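You operate a simulated robot arm through the tools that you are given. There is no shell and no other tool. Be economical: measure what you need, move in short steps, check, and stop when the job is done.

You run a simulated two-armed robot. Do the job below in one go: nothing can be reset, and whatever is moved stays where it is left.

TASK
Open up for drying: tarp up, round tray 1 uncovered and out on sliding tray 1.
Fine: its lid on the green DRY square; leave tray 1 pulled out.

Only the result counts: the job must be done as asked and must still hold three seconds after the hand-in. Knocking over, shifting, dropping, spilling or breaking anything else fails it. Lids that push on must go on centred and level and be pressed home; caps that screw on are set level and turned clockwise until they are tight.

THE ROBOT
Two 7-joint arms with two-finger parallel grippers on one trunk, on a base that drives. Base frame: it is fixed to the floor where the robot stands at the start and does not move with it; the origin is under the middle of the robot, x ahead of it, y to its left, z up. Readings come in cm, rad, newtons and seconds.
The left shoulder is at the start at [7, 16.3, 112], the right one opposite. With the tool pointing down near the work surface each hand reaches from about 40 to 88 cm from the robot's upright axis, wherever it stands, measured 20 degrees to its own side. Places, roughly: green DRY square [80, 90, 80]; number one sliding tray [10, 150, 60]; tarp crank [90, 0, 80]; top of sliding tray 1 [0, 150, 60]. Payload 3.43 kg a hand.
The tool frame of a hand sits at the grasp point between the pads (the TCP): z along the fingers, y along the line on which they close. The tips reach 3.4 cm beyond it. Largest opening 12.8 cm; finger width 2.4, thickness 1.2; the body of the gripper, 4.8 by 13 cm, starts 9.6 cm behind the TCP.
Orientation is that of the tool frame in the base frame, as [roll, pitch, yaw] about the fixed x, y, z axes, in that order (R = Rz(yaw) Ry(pitch) Rx(roll)). With the fingers straight down and closing along the base's y, the tool's x points along the base's -x, its y along +y and its z along -z.

THE INTERFACE
- The arms move only by the tool step_arm. It takes "left_increments", "right_increments" or both (then of equal length, played together; a hand with none holds still); each is a list of rows, each a list of 6 numbers: the shift along the tool's x, y, z in cm, then the turn, a rotation vector about the tool's x, y, z in rad. In form: [[x, y, z, wx, wy, wz], ...]. A call has 1 to 12 rows; each row is the pose to reach, as a shift and turn from the pose commanded when the call began, along the tool's axes at that moment. "left_gripper" and "right_gripper" are, for a hand that has rows, the finger opening in cm, from 0 to 12.8, set as the call begins (left out, the last holds). Each row takes 0.2 s and may step no farther than 5 cm and 0.15 rad from the row before; otherwise, or with a gripper value out of range, the whole call is refused. A pose out of reach is approached as far as the arm can. The call stops where the force on the tool passes 40 N (or 10 N more than at its start, if that is more) or the arm is blocked; 0.2 s more then pass. Each finger travels about 15.3 cm/s and halts on what it meets, pressing with about 36 N; the grip force reading is that of the motor and also rises with nothing between the fingers. The clock runs only during rows and for 0.2 s after the last one: add rows that repeat a pose to give the fingers time. It gives the time, the measured TCP pose, the force on the tool (base axes), the opening and the grip force at its end, in the units of the frame above (readings bear some noise), with the torque about the TCP (base axes, N m) and any sound that the robot's microphone picked up.
- Cameras (640 x 400 px; columns grow to the right, rows downward): "scene" is now at [10.24, 6.98, 135.04]; the picture's right is [0.78, -0.62, -0.00], its down [-0.35, -0.44, -0.83] and it looks along [0.52, 0.65, -0.56] (base axes); focal length 214 px, centre (320, 200). "left" rides on the left gripper at [7.6, 1.1, -16] in its tool frame; the picture's right is [-0.15, 0.99, 0.00], its down [-0.88, -0.13, -0.46] and it looks along [-0.45, -0.07, 0.89] (tool axes); focal length 234 px, centre (320, 200). "right" rides on the right gripper at [7.6, -1.1, -16] in its tool frame; the picture's right is [0.15, 0.99, 0.00], its down [-0.88, 0.13, -0.46] and it looks along [-0.45, 0.07, 0.89] (tool axes); focal length 234 px, centre (320, 200). There is no depth. A picture from a camera that has moved, and an enlarged one, comes with that camera's place and axes in the base frame and with its lens.
- grab_frame(camera): a new picture of that camera. It takes no simulated time.
- move_column(by): slides the trunk up (or, below 0, down) by that many cm; the arms and the scene camera ride with it, the base frame stays. It gives what a move gives, with no picture.
- base_move(legs): drives the robot by 1 to 6 legs, each [ahead, left, turn to the left] in cm, cm and rad, along the robot's own axes; the way and the turn of a leg run together, so that a leg with both is an arc; at most 150 cm and 3.142 rad a leg. The arms and the cameras ride along, it lands a little off, and it stops where it bumps. It gives what a move gives.
- pan_tilt(pan, tilt): turns the head with the scene camera to pan (to the left, within 1.501 rad either way) and tilt (down, from -0.506 to 1.204), counted from straight ahead of the robot. It gives what a move gives.
- zoom(camera, box): a new picture of the part [left, top, right, bottom] of that camera's present view, enlarged. It takes no simulated time.
- sign_off(): hands the job in; it is judged then, once.

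Work in short steps. Places have to be worked out from the pictures, the camera data and where the tool is seen: move nearer, look again, correct. Check each grasp and each placing, and mend what went wrong. You have 120 turns and 100 pictures in all, those below and enlarged ones among them. Open the grippers and draw the arms clear of the work before you hand the job in, unless the task says otherwise; then end with one line.

The tools are called as name(argument=value, ...) on one line, values as JSON. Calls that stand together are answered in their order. step_arm: Moves the arms, as the interface text tells. Its arguments: {"type":"object","properties":{"left_increments":{"type":"array"},"left_gripper":{"type":"number"},"right_increments":{"type":"array"},"right_gripper":{"type":"number"}},"required":[]} The other tools are called the same way: move_column (by) slides the trunk up or down; base_move (legs) drives the base; pan_tilt (pan, tilt) turns the head that bears the scene camera; grab_frame (camera) takes a picture; zoom (camera, box) takes an enlarged picture of a part of a camera's view; sign_off () hands the job in.

At the start:

```text
t: 0.0
left_ee_pos: [51.68, 54.47, 109.9]
left_tcp_rot: [3.141, 0.0, 3.14]
left_ft_force: [-0.7, 0.4, -0.6]
left_torque: [-0.02, 0.0, 0.03]
left_grip_width: 12.8
left_gripper_force: 0.1
right_ee_pos: [59.07, 11.35, 115.33]
right_tcp_rot: [3.141, 0.001, 3.141]
right_ft_force: [-0.3, -0.9, -0.6]
right_torque: [0.03, -0.04, -0.01]
right_grip_width: 12.82
right_gripper_force: 0.1
trunk travel left (down, up): [-60.0, 34.0]
robot x, y, heading: [0.11, 0.25, -0.004]
head pan, tilt: [0.897, 0.597]
```

scene: 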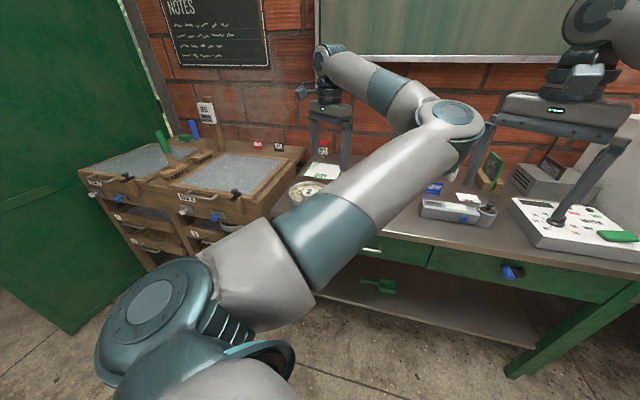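
right: 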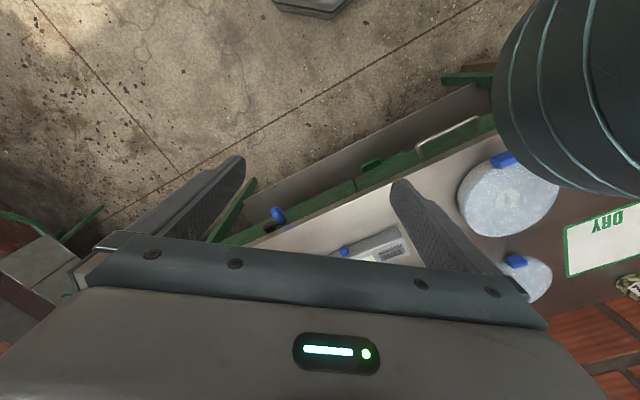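
left: 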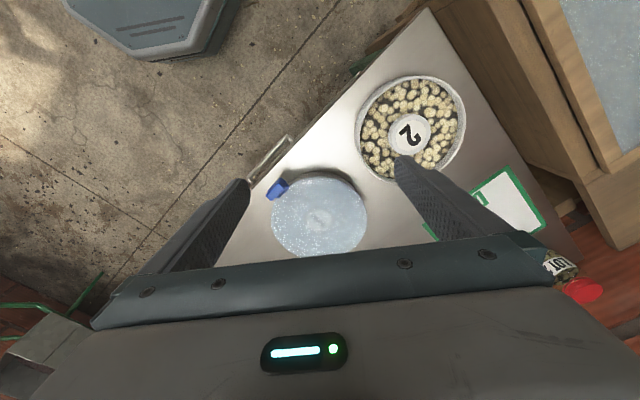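

The left arm hides the middle of the scene. I look around with the head, first ahead and to the right.

pan_tilt(pan=0.0, tilt=0.5)

grab_frame(camera="scene")

pan_tilt(pan=1.4, tilt=0.5)

grab_frame(camera="scene")

```text
t: 1.2
left_ee_pos: [51.61, 54.47, 109.89]
left_tcp_rot: [-3.141, 0.001, 3.142]
left_ft_force: [0.1, 0.2, -1.3]
left_torque: [0.0, 0.01, -0.01]
left_grip_width: 12.79
left_gripper_force: 0.0
right_ee_pos: [59.14, 11.23, 115.34]
right_tcp_rot: [-3.141, 0.0, 3.141]
right_ft_force: [-0.4, -0.4, 0.4]
right_torque: [-0.07, -0.03, -0.02]
right_grip_width: 12.81
right_gripper_force: 0.0
trunk travel left (down, up): [-60.0, 34.0]
robot x, y, heading: [0.06, 0.35, -0.002]
head pan, tilt: [0.0, 0.499]
```

```text
96 pictures are left
camera scene: at [13.83, 0.07, 135.92], right [0.0, -1.0, 0.0], down [-0.48, 0.0, -0.88], along [0.88, 0.0, -0.48], focal length 214 px, centre (320, 200)
```

scene: 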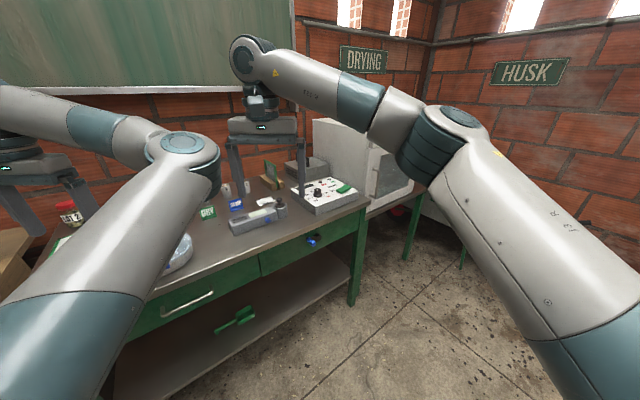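

```text
t: 2.7
left_ee_pos: [51.75, 54.4, 109.82]
left_tcp_rot: [3.141, -0.001, -3.142]
left_ft_force: [-0.9, 0.4, -0.5]
left_torque: [0.01, 0.0, 0.01]
left_grip_width: 12.8
left_gripper_force: 0.1
right_ee_pos: [59.04, 11.12, 115.36]
right_tcp_rot: [3.142, -0.002, 3.141]
right_ft_force: [-0.3, -0.2, -0.4]
right_torque: [0.02, 0.0, 0.02]
right_grip_width: 12.8
right_gripper_force: 0.0
trunk travel left (down, up): [-60.0, 34.0]
robot x, y, heading: [0.16, 0.22, 0.002]
head pan, tilt: [1.4, 0.499]
```

```text
95 pictures are left
camera scene: at [6.29, 9.03, 135.92], right [0.99, -0.17, 0.0], down [-0.08, -0.47, -0.88], along [0.15, 0.86, -0.48], focal length 214 px, centre (320, 200)
```

scene: 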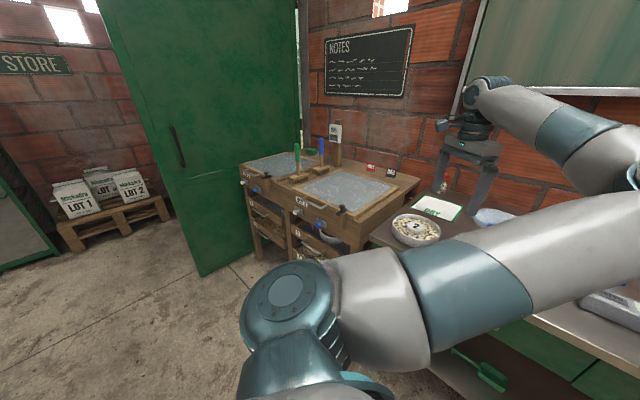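

I zoom on the notes board, the cabinet and its labels.

zoom(camera="scene", box=[315, 20, 425, 110])

zoom(camera="scene", box=[230, 120, 430, 260])

pan_tilt(pan=0.35, tilt=0.5)

zoom(camera="scene", box=[280, 100, 520, 260])

```text
4.44 times, centred on (370, 65) of scene
camera zoom: at [6.29, 9.03, 135.92], right [0.99, -0.17, 0.0], down [-0.08, -0.47, -0.88], along [0.15, 0.86, -0.48], focal length 953 px, centre (98, 800)
```

zoom: 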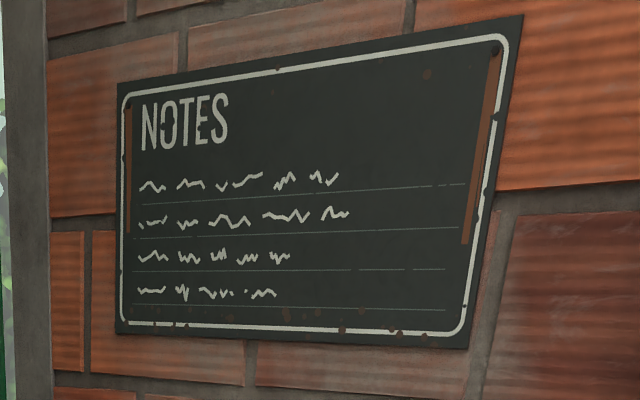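

```text
2.86 times, centred on (330, 190) of scene
camera zoom: at [6.29, 9.03, 135.92], right [0.99, -0.17, 0.0], down [-0.08, -0.47, -0.88], along [0.15, 0.86, -0.48], focal length 613 px, centre (291, 229)
```

zoom: 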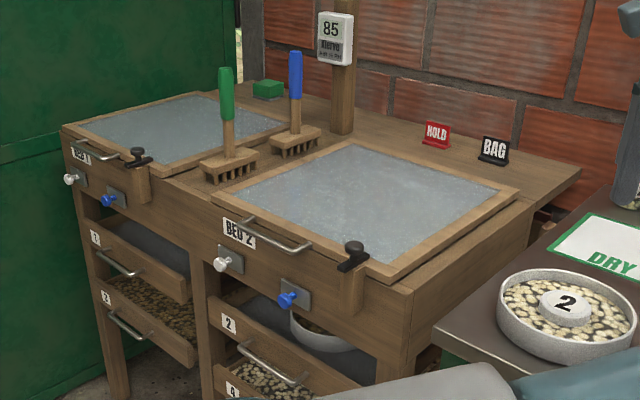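

```text
t: 4.0
left_ee_pos: [51.75, 54.49, 109.94]
left_tcp_rot: [3.14, 0.001, -3.141]
left_ft_force: [0.6, 0.3, -0.4]
left_torque: [0.01, 0.01, 0.03]
left_grip_width: 12.81
left_gripper_force: 0.1
right_ee_pos: [59.04, 11.31, 115.42]
right_tcp_rot: [3.141, 0.0, 3.14]
right_ft_force: [-0.5, -0.4, -0.2]
right_torque: [0.02, 0.03, -0.01]
right_grip_width: 12.81
right_gripper_force: 0.0
trunk travel left (down, up): [-60.0, 34.0]
robot x, y, heading: [-0.04, -0.38, -0.008]
head pan, tilt: [0.351, 0.499]
```

```text
2.50 times, centred on (400, 180) of scene
camera zoom: at [13.27, 3.2, 135.92], right [0.34, -0.94, 0.0], down [-0.45, -0.16, -0.88], along [0.82, 0.3, -0.48], focal length 536 px, centre (120, 250)
```

zoom: 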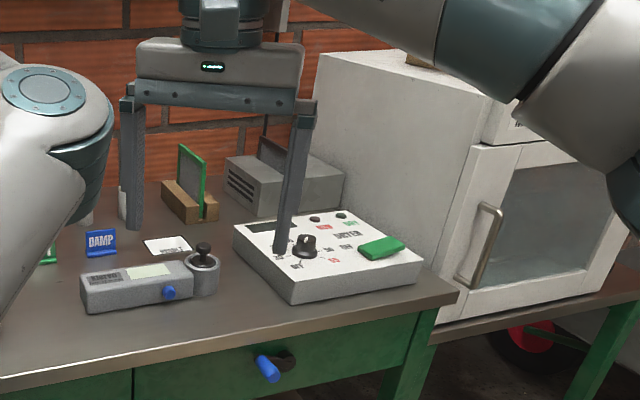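

I look up at the wall for the tarp, at the crank, and at the lidded tray from the hand cameras.

pan_tilt(pan=0.55, tilt=-0.1)

grab_frame(camera="scene")

zoom(camera="left", box=[240, 60, 560, 260])

zoom(camera="right", box=[200, 100, 640, 310])

```text
t: 5.0
left_ee_pos: [51.77, 54.52, 109.91]
left_tcp_rot: [-3.142, 0.0, -3.141]
left_ft_force: [-0.3, 0.0, 0.2]
left_torque: [-0.01, 0.0, 0.0]
left_grip_width: 12.78
left_gripper_force: 0.1
right_ee_pos: [58.97, 11.28, 115.35]
right_tcp_rot: [3.141, 0.0, -3.141]
right_ft_force: [-0.3, -0.1, 0.2]
right_torque: [-0.03, 0.02, -0.02]
right_grip_width: 12.81
right_gripper_force: 0.1
trunk travel left (down, up): [-60.0, 34.0]
robot x, y, heading: [-0.01, -0.38, -0.0]
head pan, tilt: [0.55, -0.099]
```

```text
91 pictures are left
camera scene: at [12.16, 4.61, 141.41], right [0.52, -0.85, 0.0], down [0.08, 0.05, -1.0], along [0.85, 0.52, 0.1], focal length 214 px, centre (320, 200)
```

scene: 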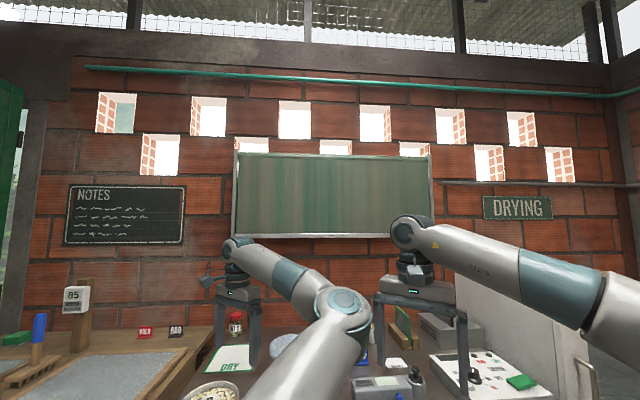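

```text
2.00 times, centred on (400, 160) of left
camera zoom: at [44.14, 55.66, 125.75], right [0.15, 0.99, 0.0], down [0.88, -0.13, 0.46], along [0.45, -0.07, -0.89], focal length 468 px, centre (160, 280)
```

zoom: 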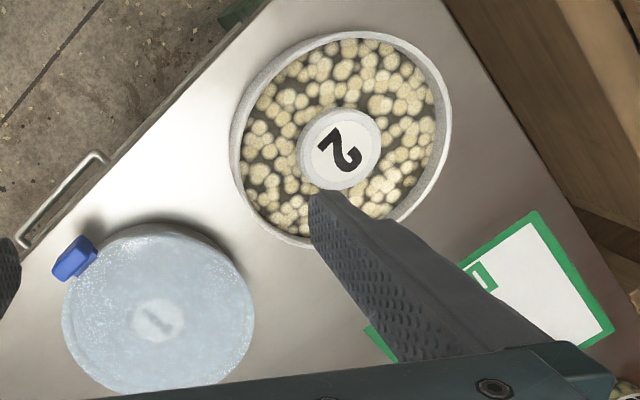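

```text
1.45 times, centred on (420, 205) of right
camera zoom: at [51.42, 10.19, 131.31], right [-0.15, 0.99, 0.0], down [0.88, 0.13, 0.46], along [0.45, 0.07, -0.89], focal length 341 px, centre (174, 193)
```

zoom: 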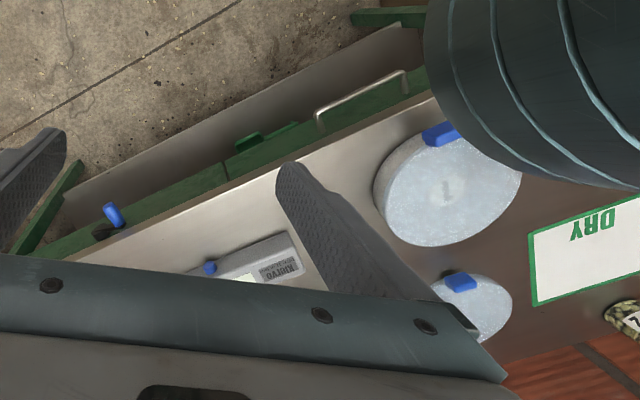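

Tarp is the green blind on the wall, down now; the crank is the blue knob on the table front. The table is turned about 0.53 rad from my heading. I square up with it and shift right to face the crank.

base_move(legs=[[0, 0, 0.53], [0, -32, 0]])

pan_tilt(pan=0.0, tilt=0.5)

grab_frame(camera="scene")

grab_frame(camera="right")

```text
t: 8.7
left_ee_pos: [33.48, 45.25, 109.83]
left_tcp_rot: [3.141, 0.001, -2.612]
left_ft_force: [-0.1, -0.2, 0.1]
left_torque: [0.01, 0.03, 0.0]
left_grip_width: 12.79
left_gripper_force: 0.1
right_ee_pos: [61.55, 11.64, 115.46]
right_tcp_rot: [-3.141, 0.001, -2.612]
right_ft_force: [0.1, -0.4, 0.2]
right_torque: [0.03, -0.04, -0.01]
right_grip_width: 12.8
right_gripper_force: 0.0
trunk travel left (down, up): [-60.0, 34.0]
robot x, y, heading: [16.22, -27.84, 0.528]
head pan, tilt: [0.55, -0.099]
```

```text
t: 9.7
left_ee_pos: [33.56, 45.23, 109.82]
left_tcp_rot: [3.141, -0.001, -2.611]
left_ft_force: [0.1, -0.1, -0.4]
left_torque: [0.0, 0.0, 0.0]
left_grip_width: 12.77
left_gripper_force: 0.0
right_ee_pos: [61.59, 11.58, 115.38]
right_tcp_rot: [-3.141, 0.001, -2.613]
right_ft_force: [0.4, -0.1, 1.0]
right_torque: [0.01, -0.01, -0.02]
right_grip_width: 12.81
right_gripper_force: 0.0
trunk travel left (down, up): [-60.0, 34.0]
robot x, y, heading: [16.44, -27.62, 0.527]
head pan, tilt: [0.0, 0.499]
```

```text
88 pictures are left
camera scene: at [28.25, -20.67, 135.93], right [0.51, -0.86, 0.0], down [-0.41, -0.24, -0.88], along [0.76, 0.44, -0.48], focal length 214 px, centre (320, 200)
```

scene: 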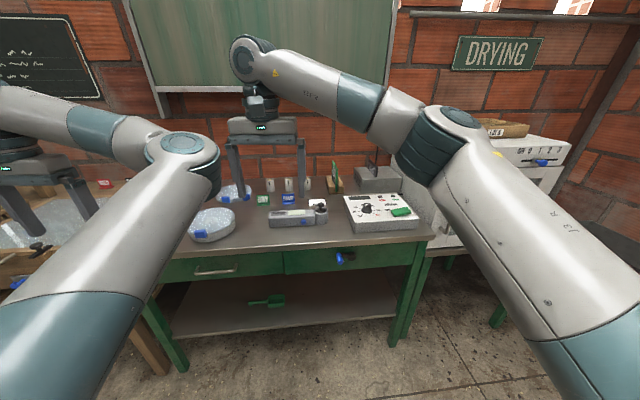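

```text
87 pictures are left
camera right: at [55.59, 6.92, 131.31], right [-0.63, 0.78, 0.0], down [0.69, 0.56, 0.46], along [0.36, 0.29, -0.89], focal length 234 px, centre (320, 200)
```

right: 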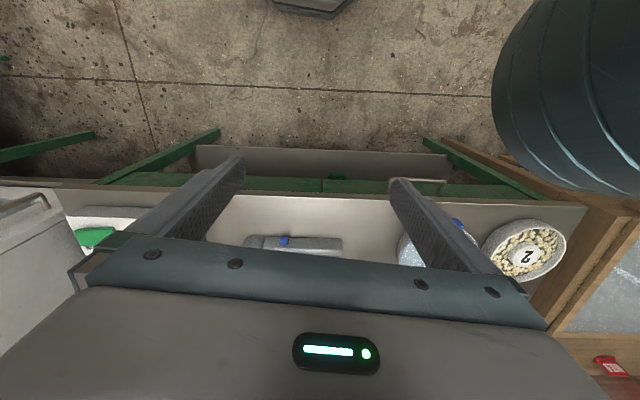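

I zoom on the crank and the lidded tray.

zoom(camera="scene", box=[280, 170, 420, 280])

zoom(camera="scene", box=[170, 160, 310, 260])

```text
3.64 times, centred on (350, 225) of scene
camera zoom: at [28.25, -20.67, 135.93], right [0.51, -0.86, 0.0], down [-0.41, -0.24, -0.88], along [0.76, 0.44, -0.48], focal length 780 px, centre (211, 109)
```

zoom: 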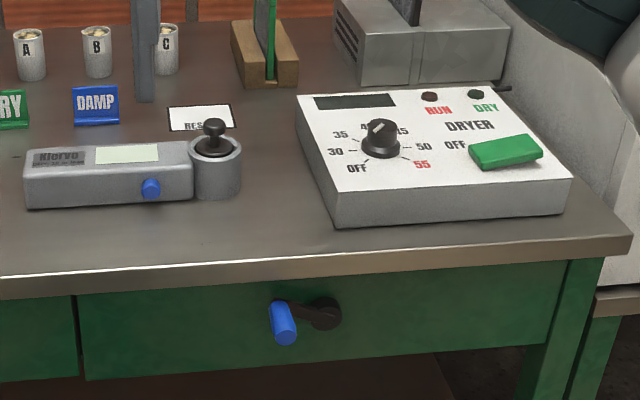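

```text
4.00 times, centred on (240, 210) of scene
camera zoom: at [28.25, -20.67, 135.93], right [0.51, -0.86, 0.0], down [-0.41, -0.24, -0.88], along [0.76, 0.44, -0.48], focal length 858 px, centre (640, 160)
```

zoom: 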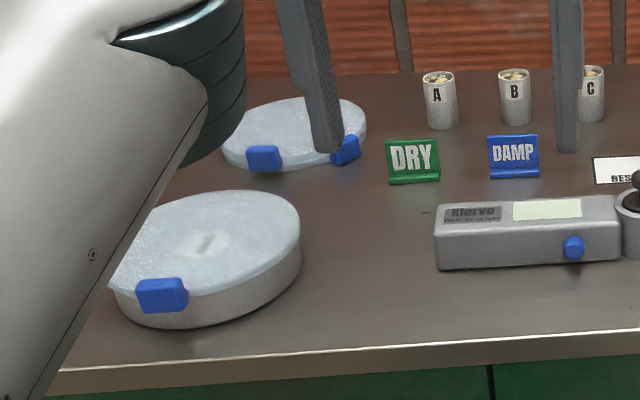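

The crank hub is at about [90, 1, 75], with the knob toward 9 o'clock and about 5 cm of arm. I turn the right hand level, pointing forward, while shifting it right.

step_arm(right_increments=[[-0.5, -1.8, 0, 0, -0.1428, 0], [-1, -3.6, 0, 0, -0.2856, 0], [-1.5, -5.4, 0, 0, -0.4284, 0], [-2, -7.2, 0, 0, -0.5712, 0], [-2.5, -9, 0, 0, -0.714, 0], [-3, -10.8, 0, 0, -0.8568, 0], [-3.5, -12.6, 0, 0, -0.9996, 0], [-4, -14.4, 0, 0, -1.1424, 0], [-4.5, -16.2, 0, 0, -1.2852, 0], [-5, -18, 0, 0, -1.428, 0], [-5, -19.8, 0, 0, -1.5708, 0]])

```text
t: 12.1
left_ee_pos: [33.27, 45.27, 109.88]
left_tcp_rot: [-3.139, 0.001, -2.614]
left_ft_force: [-1.0, 0.4, 0.6]
left_torque: [-0.01, -0.05, 0.04]
left_grip_width: 12.81
left_gripper_force: 0.1
right_ee_pos: [75.73, -2.71, 115.39]
right_tcp_rot: [-0.062, 1.566, 0.47]
right_ft_force: [-0.1, -0.2, 0.4]
right_torque: [0.04, -0.01, -0.03]
right_grip_width: 12.81
right_gripper_force: 0.2
trunk travel left (down, up): [-60.0, 34.0]
robot x, y, heading: [16.55, -27.61, 0.53]
head pan, tilt: [0.0, 0.499]
```

I lower the hand to the knob's height, still well in front of it, and square its heading.

step_arm(right_increments=[[4.8, 0, 0, -0.08, 0, 0], [9.6, 0, 0, -0.08, 0, 0], [14.4, 0, 0, -0.08, 0, 0], [19.2, 0, 0, -0.08, 0, 0], [24, 0, 0, -0.08, 0, 0], [28.8, 0, 0, -0.08, 0, 0], [33.6, 0, 0, -0.08, 0, 0], [38, 0, 0, -0.08, 0, 0]], right_gripper=7)

grab_frame(camera="scene")

grab_frame(camera="right")

```text
t: 13.9
left_ee_pos: [33.56, 45.2, 109.93]
left_tcp_rot: [3.141, -0.001, -2.611]
left_ft_force: [-0.3, -0.3, 0.3]
left_torque: [-0.03, 0.0, 0.01]
left_grip_width: 12.8
left_gripper_force: 0.0
right_ee_pos: [68.36, 4.44, 86.52]
right_tcp_rot: [-3.1, 1.534, -2.549]
right_ft_force: [-0.3, 0.2, 0.2]
right_torque: [-0.03, -0.03, -0.03]
right_grip_width: 7.02
right_gripper_force: 0.1
right hand out of reach, approached as far as the arm can: row 1, 2, 3, 4, 5, 6, 7, 8
trunk travel left (down, up): [-60.0, 34.0]
robot x, y, heading: [16.25, -27.72, 0.526]
head pan, tilt: [0.0, 0.499]
```

```text
84 pictures are left
camera scene: at [28.24, -20.68, 135.93], right [0.5, -0.86, 0.0], down [-0.41, -0.24, -0.88], along [0.76, 0.44, -0.48], focal length 214 px, centre (320, 200)
```

scene: 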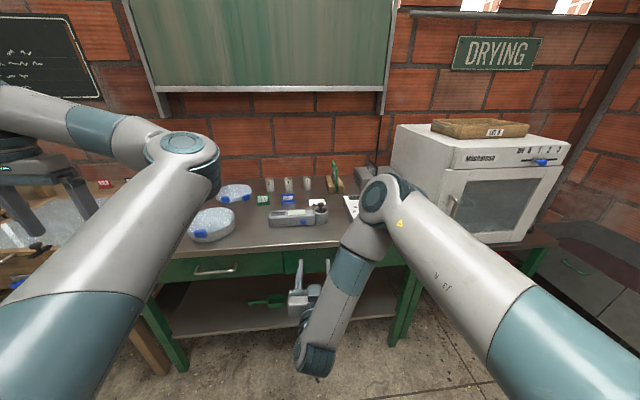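

```text
83 pictures are left
camera right: at [55.07, -4.97, 79.45], right [-0.52, 0.84, -0.15], down [-0.43, -0.11, 0.9], along [0.74, 0.53, 0.42], focal length 234 px, centre (320, 200)
```

right: 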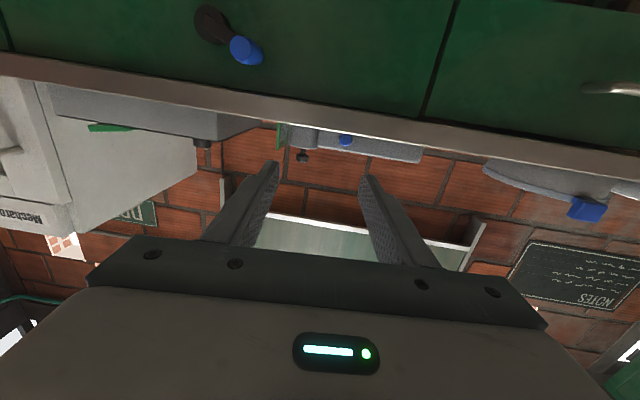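

The pose is cramped for the arm. I back the base off by 10 and lower the trunk by 12, to give the arm room.

base_move(legs=[[-10, 0, 0.08]])

move_column(by=-12)

grab_frame(camera="right")

```text
t: 15.0
left_ee_pos: [19.08, 41.01, 109.76]
left_tcp_rot: [-3.141, -0.001, -2.532]
left_ft_force: [0.6, -1.2, 0.0]
left_torque: [0.0, 0.01, -0.03]
left_grip_width: 12.81
left_gripper_force: 0.0
right_ee_pos: [57.23, 3.2, 86.48]
right_tcp_rot: [-3.103, 1.534, -2.473]
right_ft_force: [0.0, 0.6, 0.0]
right_torque: [-0.03, 0.03, -0.03]
right_grip_width: 6.99
right_gripper_force: 0.1
trunk travel left (down, up): [-60.0, 34.0]
robot x, y, heading: [7.58, -33.09, 0.615]
head pan, tilt: [0.0, 0.499]
```

```text
t: 16.5
left_ee_pos: [19.14, 40.99, 97.79]
left_tcp_rot: [-3.141, 0.0, -2.533]
left_ft_force: [-0.6, 0.1, 0.5]
left_torque: [0.0, -0.02, 0.0]
left_grip_width: 12.79
left_gripper_force: 0.1
right_ee_pos: [57.19, 3.21, 74.55]
right_tcp_rot: [-3.115, 1.535, -2.482]
right_ft_force: [0.1, 0.0, -0.4]
right_torque: [-0.01, 0.03, -0.02]
right_grip_width: 7.02
right_gripper_force: 0.1
trunk travel left (down, up): [-48.0, 46.0]
robot x, y, heading: [8.04, -33.14, 0.611]
head pan, tilt: [0.0, 0.499]
```

```text
82 pictures are left
camera right: at [44.71, -7.31, 67.49], right [-0.59, 0.8, -0.15], down [-0.42, -0.14, 0.9], along [0.69, 0.59, 0.42], focal length 234 px, centre (320, 200)
```

right: 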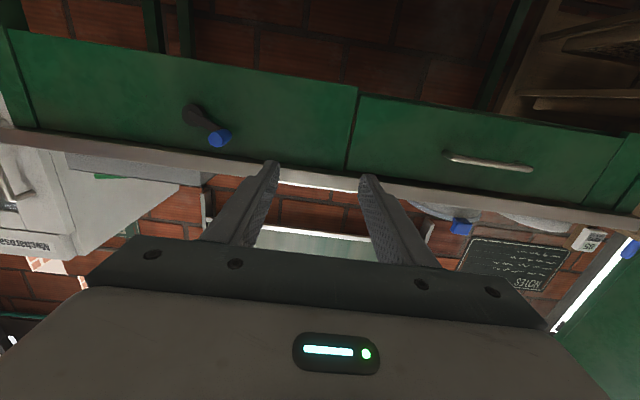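

Two views agree: knob centre near [84.5, 3.1, 76.8], hub at [91.2, 1.2, 74.5]. I line the hand up with the knob, stopping about 8 cm short.

step_arm(right_increments=[[-0.7, -4, 3, 0, 0, 0], [-1.5, -8, 6, 0, 0, 0], [-2.2, -12, 9, 0, 0, 0], [-2.9, -16.2, 12, 0, 0, 0], [-2.9, -16.2, 12, 0, 0, 0]], right_gripper=5)

grab_frame(camera="right")

```text
refused: row 1 steps farther than a row can; nothing moved
```

```text
81 pictures are left
camera right: at [44.71, -7.31, 67.49], right [-0.59, 0.8, -0.15], down [-0.42, -0.14, 0.9], along [0.69, 0.59, 0.42], focal length 234 px, centre (320, 200)
```

right: 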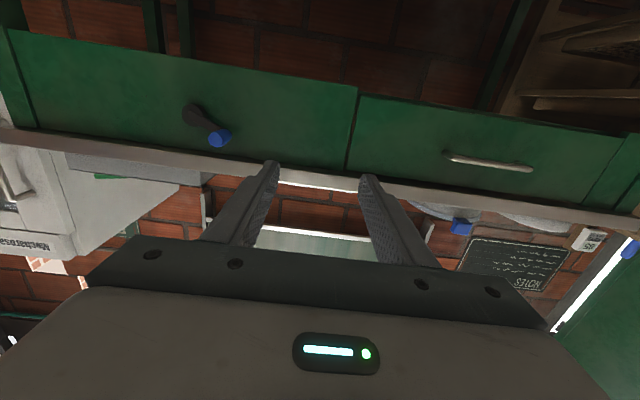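

Row step was just over 5 cm; I use shorter ones.

step_arm(right_increments=[[-0.5, -3, 2, 0, 0, 0], [-1, -6, 4, 0, 0, 0], [-1.5, -9, 6, 0, 0, 0], [-2.2, -12, 8, 0, 0, 0], [-2.9, -14.5, 10, 0, 0, 0], [-2.9, -16.2, 12, 0, 0, 0]], right_gripper=5)

grab_frame(camera="right")

```text
t: 17.9
left_ee_pos: [19.19, 41.03, 97.96]
left_tcp_rot: [-3.141, 0.001, -2.533]
left_ft_force: [-0.5, 0.3, -0.1]
left_torque: [0.02, 0.03, -0.01]
left_grip_width: 12.82
left_gripper_force: 0.1
right_ee_pos: [69.85, 3.18, 82.14]
right_tcp_rot: [-3.088, 1.495, -2.526]
right_ft_force: [0.3, 0.3, -1.3]
right_torque: [-0.02, 0.0, 0.02]
right_grip_width: 5.01
right_gripper_force: 0.1
right hand out of reach, approached as far as the arm can: row 1, 2, 3, 4, 5, 6
trunk travel left (down, up): [-48.0, 46.0]
robot x, y, heading: [7.78, -33.53, 0.611]
head pan, tilt: [0.0, 0.499]
```

```text
80 pictures are left
camera right: at [56.34, -6.59, 75.73], right [-0.54, 0.83, -0.15], down [-0.4, -0.09, 0.91], along [0.74, 0.55, 0.38], focal length 234 px, centre (320, 200)
```

right: 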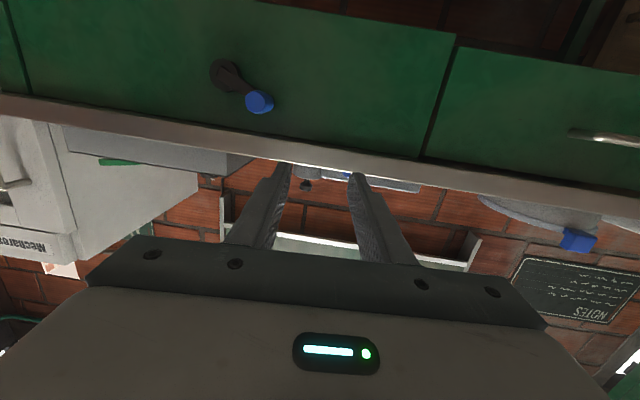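

The level wrist is near the arm's limits. I tilt the tool back to about 45° down, which still lets the fingers straddle the knob.

step_arm(right_increments=[[0, 0, 0, 0, 0.14, 0], [0, 0, 0, 0, 0.28, 0], [0, 0, 0, 0, 0.42, 0], [0, 0, 0, 0, 0.56, 0], [0, 0, 0, 0, 0.7, 0], [0, 0, 0, 0, 0.75, 0], [0, 0, 0, 0, 0.75, 0]])

grab_frame(camera="right")

```text
t: 19.5
left_ee_pos: [19.05, 41.04, 97.82]
left_tcp_rot: [-3.141, 0.0, -2.531]
left_ft_force: [0.4, 0.2, 0.7]
left_torque: [-0.02, -0.01, 0.0]
left_grip_width: 12.82
left_gripper_force: 0.1
right_ee_pos: [69.96, 3.53, 82.17]
right_tcp_rot: [-3.136, 0.743, -2.574]
right_ft_force: [0.4, 0.1, -0.7]
right_torque: [-0.03, 0.01, 0.02]
right_grip_width: 5.03
right_gripper_force: 0.0
trunk travel left (down, up): [-48.0, 46.0]
robot x, y, heading: [8.02, -33.17, 0.612]
head pan, tilt: [0.0, 0.499]
```

```text
79 pictures are left
camera right: at [56.48, -6.02, 88.85], right [-0.62, 0.78, -0.1], down [0.22, 0.29, 0.93], along [0.76, 0.55, -0.35], focal length 234 px, centre (320, 200)
```

right: 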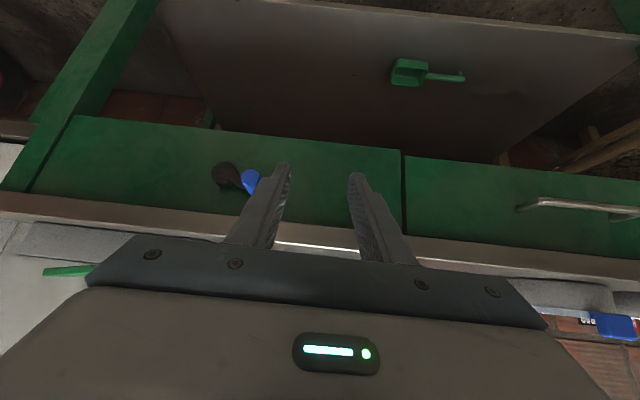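

Now it is in reach. I line up on the knob, 5 cm short along the fingers.

step_arm(right_increments=[[-1.3, -2.7, 1, 0, 0, 0], [-2.6, -5.4, 3, 0, 0, 0], [-4, -7, 5, 0, 0, 0], [-5.2, -8.1, 7, 0, 0, 0], [-5.2, -8.1, 7, 0, 0, 0]])

grab_frame(camera="right")

zoom(camera="scene", box=[260, 130, 460, 270])

```text
t: 20.7
left_ee_pos: [19.14, 40.86, 97.79]
left_tcp_rot: [-3.141, 0.0, -2.533]
left_ft_force: [-0.8, 0.4, -0.3]
left_torque: [0.01, 0.01, -0.01]
left_grip_width: 12.81
left_gripper_force: 0.1
right_ee_pos: [81.42, 1.21, 80.7]
right_tcp_rot: [-3.133, 0.747, -2.574]
right_ft_force: [-0.4, -0.2, 0.1]
right_torque: [-0.04, 0.03, 0.01]
right_grip_width: 4.99
right_gripper_force: 0.1
trunk travel left (down, up): [-48.0, 46.0]
robot x, y, heading: [7.82, -33.47, 0.61]
head pan, tilt: [0.0, 0.499]
```

```text
78 pictures are left
camera right: at [68.06, -8.35, 87.27], right [-0.62, 0.78, -0.1], down [0.21, 0.29, 0.93], along [0.76, 0.55, -0.35], focal length 234 px, centre (320, 200)
```

right: 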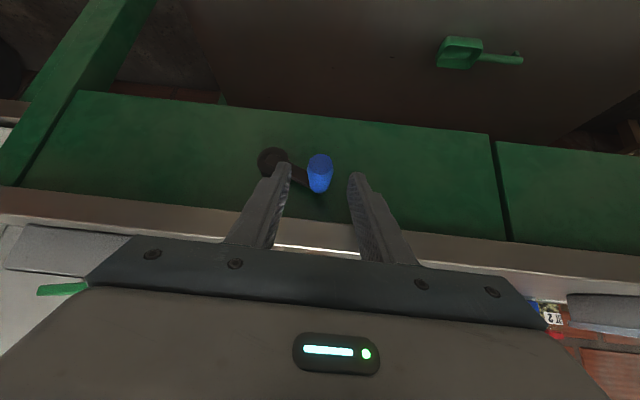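

```text
2.86 times, centred on (360, 200) of scene
camera zoom: at [19.2, -25.11, 123.93], right [0.57, -0.82, 0.0], down [-0.39, -0.27, -0.88], along [0.72, 0.5, -0.48], focal length 613 px, centre (206, 200)
```

zoom: 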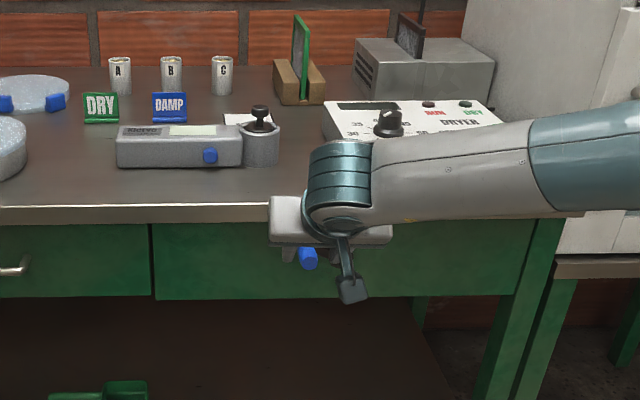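

The knob sits centred between the fingers. I advance 5 cm and close.

step_arm(right_increments=[[0, 0, 2, 0, 0, 0], [0, 0, 4, 0, 0, 0], [0, 0, 5, 0, 0, 0], [0, 0, 5, 0, 0, 0]])

grab_frame(camera="right")

```text
t: 21.7
left_ee_pos: [19.19, 41.06, 97.85]
left_tcp_rot: [3.141, -0.001, -2.532]
left_ft_force: [0.4, 0.4, -1.1]
left_torque: [-0.04, 0.0, 0.03]
left_grip_width: 12.77
left_gripper_force: 0.1
right_ee_pos: [84.38, 3.12, 77.0]
right_tcp_rot: [-3.135, 0.744, -2.575]
right_ft_force: [-0.5, 0.6, 1.3]
right_torque: [-0.01, 0.02, 0.02]
right_grip_width: 5.0
right_gripper_force: 0.0
trunk travel left (down, up): [-48.0, 46.0]
robot x, y, heading: [8.23, -33.21, 0.611]
head pan, tilt: [0.0, 0.499]
```

```text
76 pictures are left
camera right: at [71.02, -6.51, 83.63], right [-0.62, 0.78, -0.1], down [0.21, 0.3, 0.93], along [0.76, 0.55, -0.35], focal length 234 px, centre (320, 200)
```

right: 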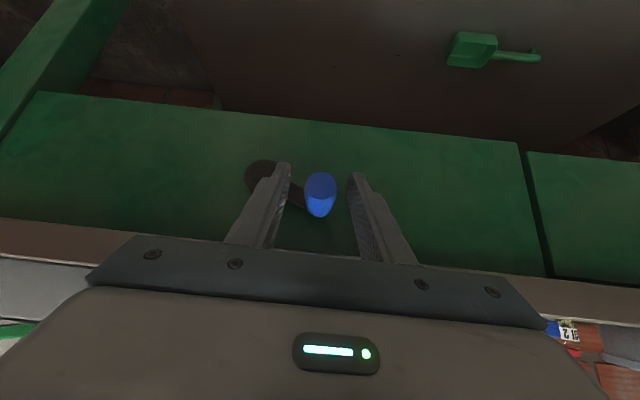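

I grip the knob.

step_arm(right_increments=[[0, 0, 0, 0, 0, 0], [0, 0, 0, 0, 0, 0], [0, 0, 0, 0, 0, 0]], right_gripper=0)

pan_tilt(pan=0.0, tilt=0.1)

grab_frame(camera="scene")

```text
t: 22.5
left_ee_pos: [19.08, 40.89, 97.89]
left_tcp_rot: [3.142, 0.001, -2.532]
left_ft_force: [0.7, -0.3, 0.5]
left_torque: [-0.02, -0.01, -0.03]
left_grip_width: 12.77
left_gripper_force: 0.0
right_ee_pos: [84.4, 3.19, 77.03]
right_tcp_rot: [-3.134, 0.743, -2.576]
right_ft_force: [0.9, 0.2, -0.9]
right_torque: [0.08, -0.36, 0.73]
right_grip_width: 2.55
right_gripper_force: 44.7
trunk travel left (down, up): [-48.0, 46.0]
robot x, y, heading: [8.03, -33.25, 0.613]
head pan, tilt: [0.0, 0.499]
```

```text
t: 23.4
left_ee_pos: [19.08, 41.02, 97.8]
left_tcp_rot: [3.141, 0.002, -2.532]
left_ft_force: [0.3, -0.3, -0.1]
left_torque: [0.03, 0.01, -0.01]
left_grip_width: 12.8
left_gripper_force: 0.1
right_ee_pos: [84.32, 3.16, 77.12]
right_tcp_rot: [-3.133, 0.742, -2.576]
right_ft_force: [0.6, 0.9, -0.3]
right_torque: [0.12, -0.29, 0.62]
right_grip_width: 2.53
right_gripper_force: 44.4
trunk travel left (down, up): [-48.0, 46.0]
robot x, y, heading: [7.78, -33.4, 0.616]
head pan, tilt: [0.0, 0.099]
```

```text
75 pictures are left
camera scene: at [19.34, -25.03, 127.62], right [0.57, -0.82, 0.0], down [-0.08, -0.06, -0.99], along [0.82, 0.57, -0.1], focal length 214 px, centre (320, 200)
```

scene: 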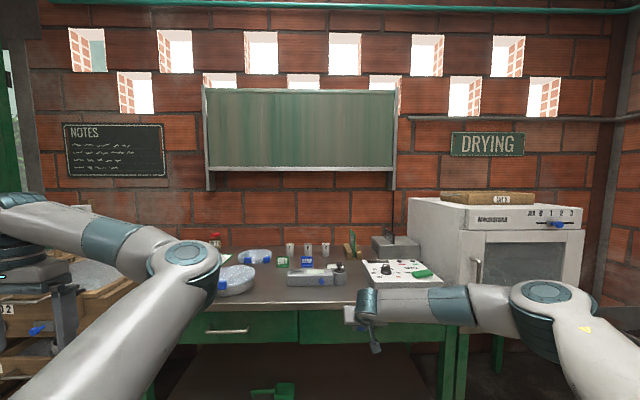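

I have it (2.5 cm). The blind's lower bar is at the bottom of its frame. I test a quarter turn clockwise.

step_arm(right_increments=[[-0.63, -0.45, -0.68, 0, 0, 0], [-1.17, -1.12, -1.27, 0, 0, 0], [-1.65, -1.9, -1.79, 0, 0, 0], [-2.0, -2.76, -2.18, 0, 0, 0], [-2.27, -3.7, -2.47, 0, 0, 0], [-2.41, -4.72, -2.62, 0, 0, 0]])

zoom(camera="scene", box=[180, 60, 420, 360])

```text
t: 24.8
left_ee_pos: [19.09, 41.03, 97.81]
left_tcp_rot: [-3.141, 0.0, -2.533]
left_ft_force: [-0.1, -1.3, -0.4]
left_torque: [0.01, 0.01, -0.01]
left_grip_width: 12.8
left_gripper_force: 0.0
right_ee_pos: [86.9, -0.62, 81.02]
right_tcp_rot: [-3.136, 0.749, -2.576]
right_ft_force: [2.1, 16.7, 12.0]
right_torque: [0.31, 0.19, 1.06]
right_grip_width: 2.57
right_gripper_force: 45.2
trunk travel left (down, up): [-48.0, 46.0]
robot x, y, heading: [8.09, -33.13, 0.616]
head pan, tilt: [0.0, 0.099]
```

```text
1.33 times, centred on (300, 210) of scene
camera zoom: at [19.25, -25.0, 127.65], right [0.57, -0.82, 0.0], down [-0.08, -0.06, -1.0], along [0.82, 0.57, -0.1], focal length 286 px, centre (347, 187)
```

zoom: 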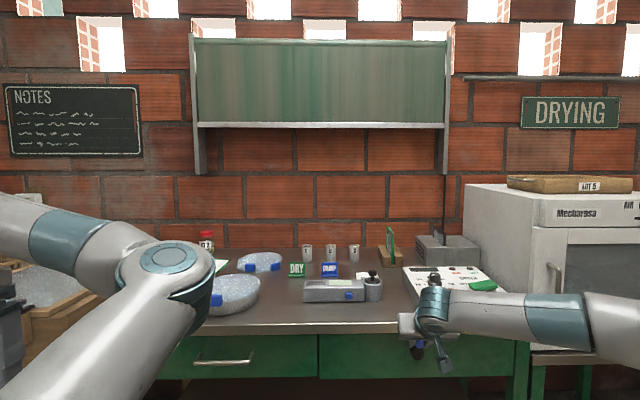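

Clockwise raises the tarp: about a third in this quarter turn. I continue clockwise over the top and down the right side.

step_arm(right_increments=[[-0.16, -0.86, -0.18, 0, 0, 0], [-0.09, -1.77, -0.1, 0, 0, 0], [0.13, -2.94, 0.14, 0, 0, 0], [0.51, -4.02, 0.56, 0, 0, 0], [1.03, -4.97, 1.12, 0, 0, 0], [1.67, -5.74, 1.81, 0, 0, 0], [2.39, -6.32, 2.6, 0, 0, 0], [3.18, -6.67, 3.46, 0, 0, 0]])

zoom(camera="scene", box=[180, 60, 420, 360])

```text
t: 26.6
left_ee_pos: [19.05, 41.12, 97.85]
left_tcp_rot: [-3.14, -0.003, -2.53]
left_ft_force: [-0.3, 1.3, 0.4]
left_torque: [-0.02, 0.0, -0.01]
left_grip_width: 12.83
left_gripper_force: 0.1
right_ee_pos: [90.33, -6.41, 75.87]
right_tcp_rot: [-3.133, 0.743, -2.573]
right_ft_force: [-2.6, 15.2, 4.9]
right_torque: [0.29, -0.24, 0.35]
right_grip_width: 2.54
right_gripper_force: 44.9
trunk travel left (down, up): [-48.0, 46.0]
robot x, y, heading: [7.91, -33.51, 0.612]
head pan, tilt: [0.0, 0.099]
```

```text
1.33 times, centred on (300, 210) of scene
camera zoom: at [19.3, -24.9, 127.61], right [0.57, -0.82, 0.0], down [-0.08, -0.06, -0.99], along [0.82, 0.57, -0.1], focal length 286 px, centre (347, 187)
```

zoom: 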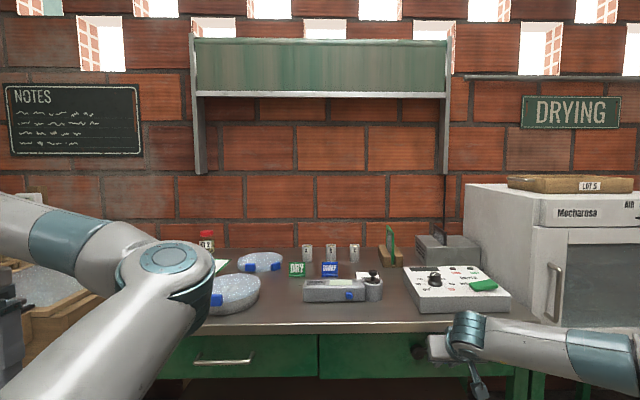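

Bar is about 60% up. I continue the turn around the bottom.

step_arm(right_increments=[[0.82, 0.09, 0.89, 0, 0, 0], [1.61, 0.22, 1.75, 0, 0, 0], [2.37, 0.58, 2.58, 0, 0, 0], [3.07, 1.15, 3.33, 0, 0, 0], [3.68, 1.92, 4.0, 0, 0, 0], [4.16, 2.84, 4.53, 0, 0, 0], [4.52, 3.9, 4.92, 0, 0, 0], [4.73, 5.04, 5.14, 0, 0, 0], [4.78, 6.21, 5.2, 0, 0, 0]])

zoom(camera="scene", box=[180, 60, 420, 360])

```text
t: 27.9
left_ee_pos: [19.44, 40.93, 97.77]
left_tcp_rot: [3.141, 0.001, -2.537]
left_ft_force: [0.0, 0.4, 0.3]
left_torque: [-0.02, 0.01, 0.01]
left_grip_width: 12.79
left_gripper_force: 0.0
right_ee_pos: [89.58, -5.84, 69.43]
right_tcp_rot: [-3.118, 0.732, -2.583]
right_ft_force: [1.2, -6.5, -1.8]
right_torque: [0.48, -0.38, 0.21]
right_grip_width: 2.28
right_gripper_force: 44.4
trunk travel left (down, up): [-48.0, 46.0]
robot x, y, heading: [8.01, -33.1, 0.599]
head pan, tilt: [0.0, 0.099]
stopped in row 6 (right hand): the force on the tool passed its limit at 48 N (the readings are from after the stop); the commanded pose is now the measured one
```

```text
1.33 times, centred on (300, 210) of scene
camera zoom: at [19.31, -25.1, 127.62], right [0.57, -0.82, 0.0], down [-0.08, -0.06, -0.99], along [0.82, 0.57, -0.1], focal length 286 px, centre (347, 187)
```

zoom: 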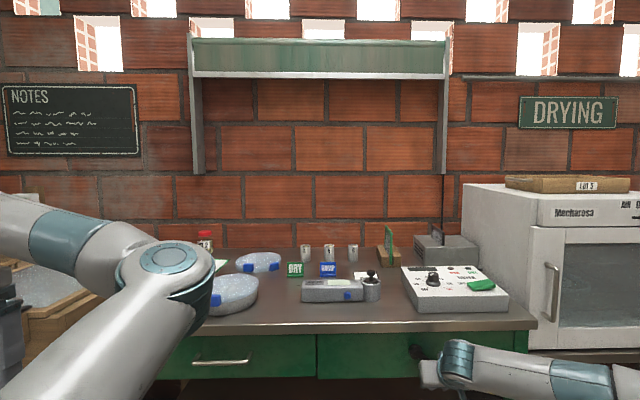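

Bar is at ~75% and the hand met 48 N; grip width changed. I look at the knob.

grab_frame(camera="right")

zoom(camera="scene", box=[300, 270, 460, 390])

```text
71 pictures are left
camera right: at [76.11, -15.09, 76.24], right [-0.6, 0.79, -0.12], down [0.22, 0.31, 0.93], along [0.77, 0.53, -0.36], focal length 234 px, centre (320, 200)
```

right: 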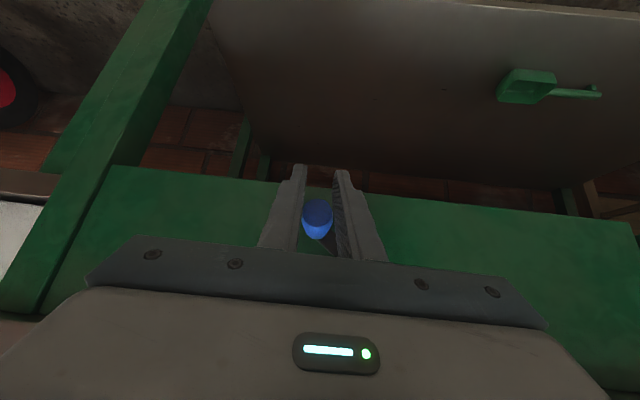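

```text
3.33 times, centred on (380, 330) of scene
camera zoom: at [19.31, -25.1, 127.62], right [0.57, -0.82, 0.0], down [-0.08, -0.06, -0.99], along [0.82, 0.57, -0.1], focal length 715 px, centre (120, -233)
```

zoom: 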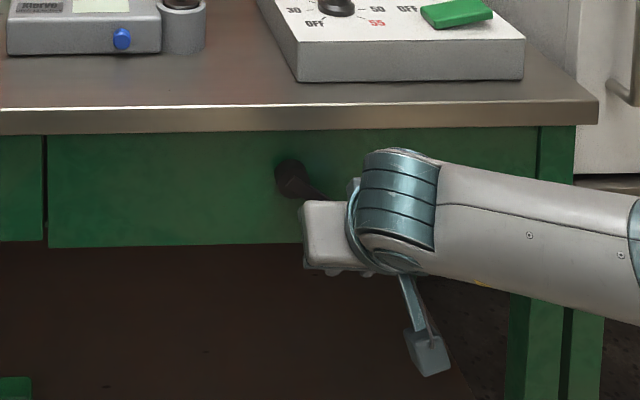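

The knob has slid slightly up between the fingers but is still held. I continue around the bottom with a wider arc, easing the hand up.

step_arm(right_increments=[[0.4, 0.75, 0.45, 0, 0, 0], [0.73, 1.76, 0.82, 0, 0, 0], [0.94, 2.89, 1.04, 0, 0, 0], [1.0, 4.11, 1.12, 0, 0, 0], [0.97, 5.34, 1.08, 0, 0, 0]])

zoom(camera="scene", box=[180, 60, 420, 360])

grab_frame(camera="right")

```text
t: 28.8
left_ee_pos: [19.6, 40.83, 97.71]
left_tcp_rot: [3.142, -0.001, -2.54]
left_ft_force: [0.3, 0.1, 0.2]
left_torque: [-0.02, -0.03, 0.0]
left_grip_width: 12.82
left_gripper_force: 0.1
right_ee_pos: [88.09, -4.5, 66.73]
right_tcp_rot: [-3.105, 0.709, -2.589]
right_ft_force: [-8.8, -11.0, -16.5]
right_torque: [0.08, -0.11, -0.05]
right_grip_width: 0.0
right_gripper_force: 32.5
trunk travel left (down, up): [-48.0, 46.0]
robot x, y, heading: [7.93, -33.24, 0.6]
head pan, tilt: [0.0, 0.099]
stopped in row 4 (right hand): the force on the tool passed its limit at 44 N (the readings are from after the stop); the commanded pose is now the measured one
```

```text
1.33 times, centred on (300, 210) of scene
camera zoom: at [19.43, -25.19, 127.59], right [0.57, -0.82, 0.0], down [-0.08, -0.06, -0.99], along [0.82, 0.56, -0.1], focal length 286 px, centre (347, 187)
```

zoom: 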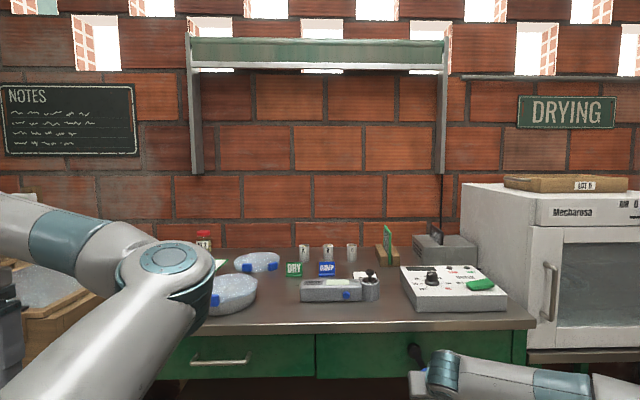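

```text
68 pictures are left
camera right: at [74.51, -13.41, 73.92], right [-0.6, 0.79, -0.12], down [0.24, 0.32, 0.92], along [0.77, 0.52, -0.38], focal length 234 px, centre (320, 200)
```

right: 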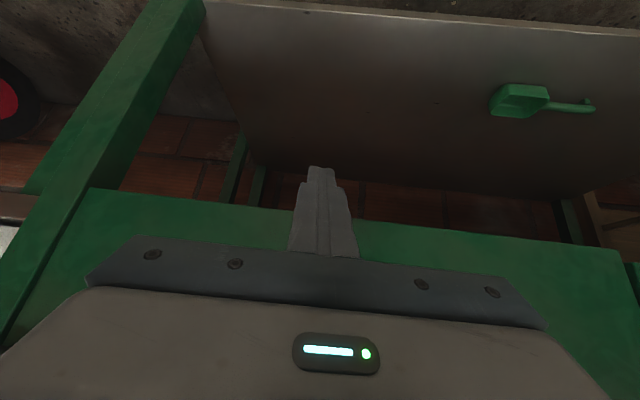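

The fingers slid off below the knob; the tarp holds (ratchet). I back out horizontally, open, and look.

step_arm(right_increments=[[1.5, 0, -1.3, 0, 0, 0], [3, 0, -2.6, 0, 0, 0], [4.5, 0, -3.9, 0, 0, 0], [6, 0, -5.3, 0, 0, 0], [6, 0, -5.3, 0, 0, 0]], right_gripper=0)

step_arm(right_increments=[[-1, 0, -1, 0, 0, 0], [-1.7, 0, -1.9, 0, 0, 0], [-1.7, 0, -1.9, 0, 0, 0]], right_gripper=5.5)

grab_frame(camera="right")

```text
t: 30.0
left_ee_pos: [19.71, 40.82, 97.8]
left_tcp_rot: [-3.141, 0.001, -2.539]
left_ft_force: [-0.2, 1.1, 0.2]
left_torque: [0.01, 0.01, 0.03]
left_grip_width: 12.81
left_gripper_force: 0.0
right_ee_pos: [81.35, -8.01, 67.36]
right_tcp_rot: [-3.114, 0.72, -2.589]
right_ft_force: [0.8, -0.1, 0.1]
right_torque: [0.01, -0.05, 0.01]
right_grip_width: 0.0
right_gripper_force: 33.1
trunk travel left (down, up): [-48.0, 46.0]
robot x, y, heading: [8.09, -33.31, 0.605]
head pan, tilt: [0.0, 0.099]
```

```text
t: 30.8
left_ee_pos: [19.61, 40.78, 97.88]
left_tcp_rot: [3.141, 0.0, -2.538]
left_ft_force: [-0.5, -0.3, -0.5]
left_torque: [0.0, 0.02, -0.04]
left_grip_width: 12.79
left_gripper_force: 0.1
right_ee_pos: [81.08, -8.0, 69.94]
right_tcp_rot: [-3.114, 0.722, -2.588]
right_ft_force: [-0.6, 1.2, -0.3]
right_torque: [-0.01, -0.02, -0.01]
right_grip_width: 5.5
right_gripper_force: 0.1
trunk travel left (down, up): [-48.0, 46.0]
robot x, y, heading: [8.28, -33.21, 0.598]
head pan, tilt: [0.0, 0.099]
```

```text
67 pictures are left
camera right: at [67.64, -17.14, 76.87], right [-0.6, 0.79, -0.12], down [0.23, 0.31, 0.92], along [0.77, 0.52, -0.37], focal length 234 px, centre (320, 200)
```

right: 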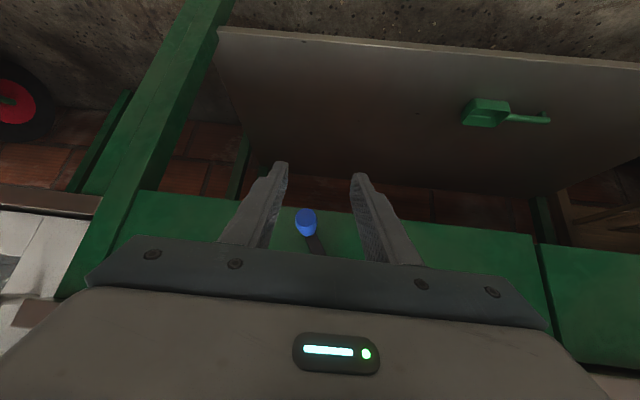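

Knob now at about [89.8, -3.7, 69.5]. I go back onto it deeper and grip.

step_arm(right_increments=[[-2, -0.4, 1.9, 0, 0, 0], [-4, -0.68, 3.8, 0, 0, 0], [-6, -0.68, 5.7, 0, 0, 0], [-7.3, -0.68, 7.0, 0, 0, 0], [-7.3, -0.68, 7.0, 0, 0, 0]])

grab_frame(camera="right")

```text
t: 32.0
left_ee_pos: [19.68, 40.74, 97.84]
left_tcp_rot: [3.142, 0.0, -2.536]
left_ft_force: [0.0, 1.1, -0.6]
left_torque: [-0.01, 0.02, -0.01]
left_grip_width: 12.8
left_gripper_force: 0.0
right_ee_pos: [90.32, -3.47, 69.37]
right_tcp_rot: [-3.115, 0.72, -2.589]
right_ft_force: [0.2, 0.0, 0.2]
right_torque: [0.02, -0.01, 0.02]
right_grip_width: 5.5
right_gripper_force: 0.1
trunk travel left (down, up): [-48.0, 46.0]
robot x, y, heading: [8.47, -33.18, 0.604]
head pan, tilt: [0.0, 0.099]
```

```text
66 pictures are left
camera right: at [76.82, -12.59, 76.35], right [-0.6, 0.79, -0.12], down [0.23, 0.31, 0.92], along [0.77, 0.52, -0.37], focal length 234 px, centre (320, 200)
```

right: 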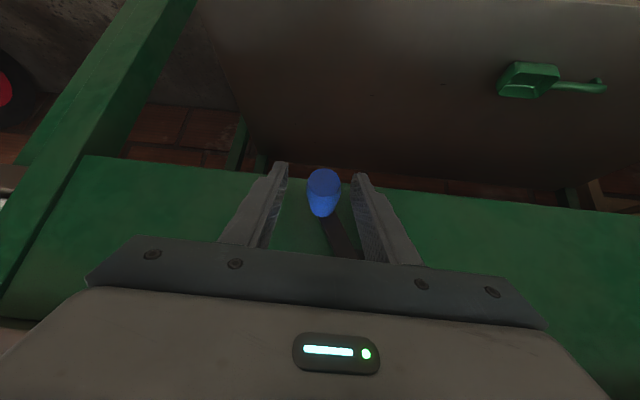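

Well straddled. I close and sweep on clockwise through the bottom.

step_arm(right_increments=[[0, 0, 0, 0, 0, 0], [0, 0, 0, 0, 0, 0], [0.3, 0.76, 0.25, 0, 0, 0], [0.6, 1.91, 0.48, 0, 0, 0], [0.75, 3.12, 0.54, 0, 0, 0], [0.74, 4.34, 0.39, 0, 0, 0], [0.58, 5.51, 0.09, 0, 0, 0], [0.25, 6.58, -0.39, 0, 0, 0]], right_gripper=0)

zoom(camera="scene", box=[180, 60, 420, 360])

```text
t: 33.5
left_ee_pos: [19.99, 40.69, 97.81]
left_tcp_rot: [-3.141, -0.002, -2.541]
left_ft_force: [-1.0, -0.2, -0.3]
left_torque: [-0.05, -0.03, -0.01]
left_grip_width: 12.79
left_gripper_force: 0.1
right_ee_pos: [88.32, -0.89, 68.09]
right_tcp_rot: [-3.093, 0.712, -2.594]
right_ft_force: [4.4, -5.8, -5.6]
right_torque: [0.7, -0.71, 1.0]
right_grip_width: 2.68
right_gripper_force: 44.6
trunk travel left (down, up): [-48.0, 46.0]
robot x, y, heading: [7.77, -33.49, 0.598]
head pan, tilt: [0.0, 0.099]
stopped in row 7 (right hand): the force on the tool passed its limit at 44 N (the readings are from after the stop); the commanded pose is now the measured one
```

```text
1.33 times, centred on (300, 210) of scene
camera zoom: at [19.45, -25.25, 127.61], right [0.56, -0.83, 0.0], down [-0.08, -0.06, -0.99], along [0.82, 0.56, -0.1], focal length 286 px, centre (347, 187)
```

zoom: 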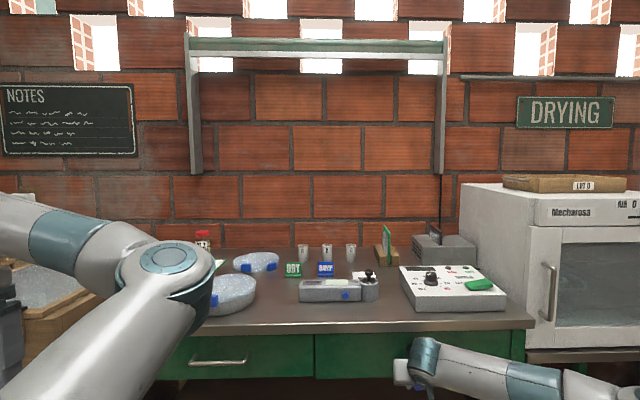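

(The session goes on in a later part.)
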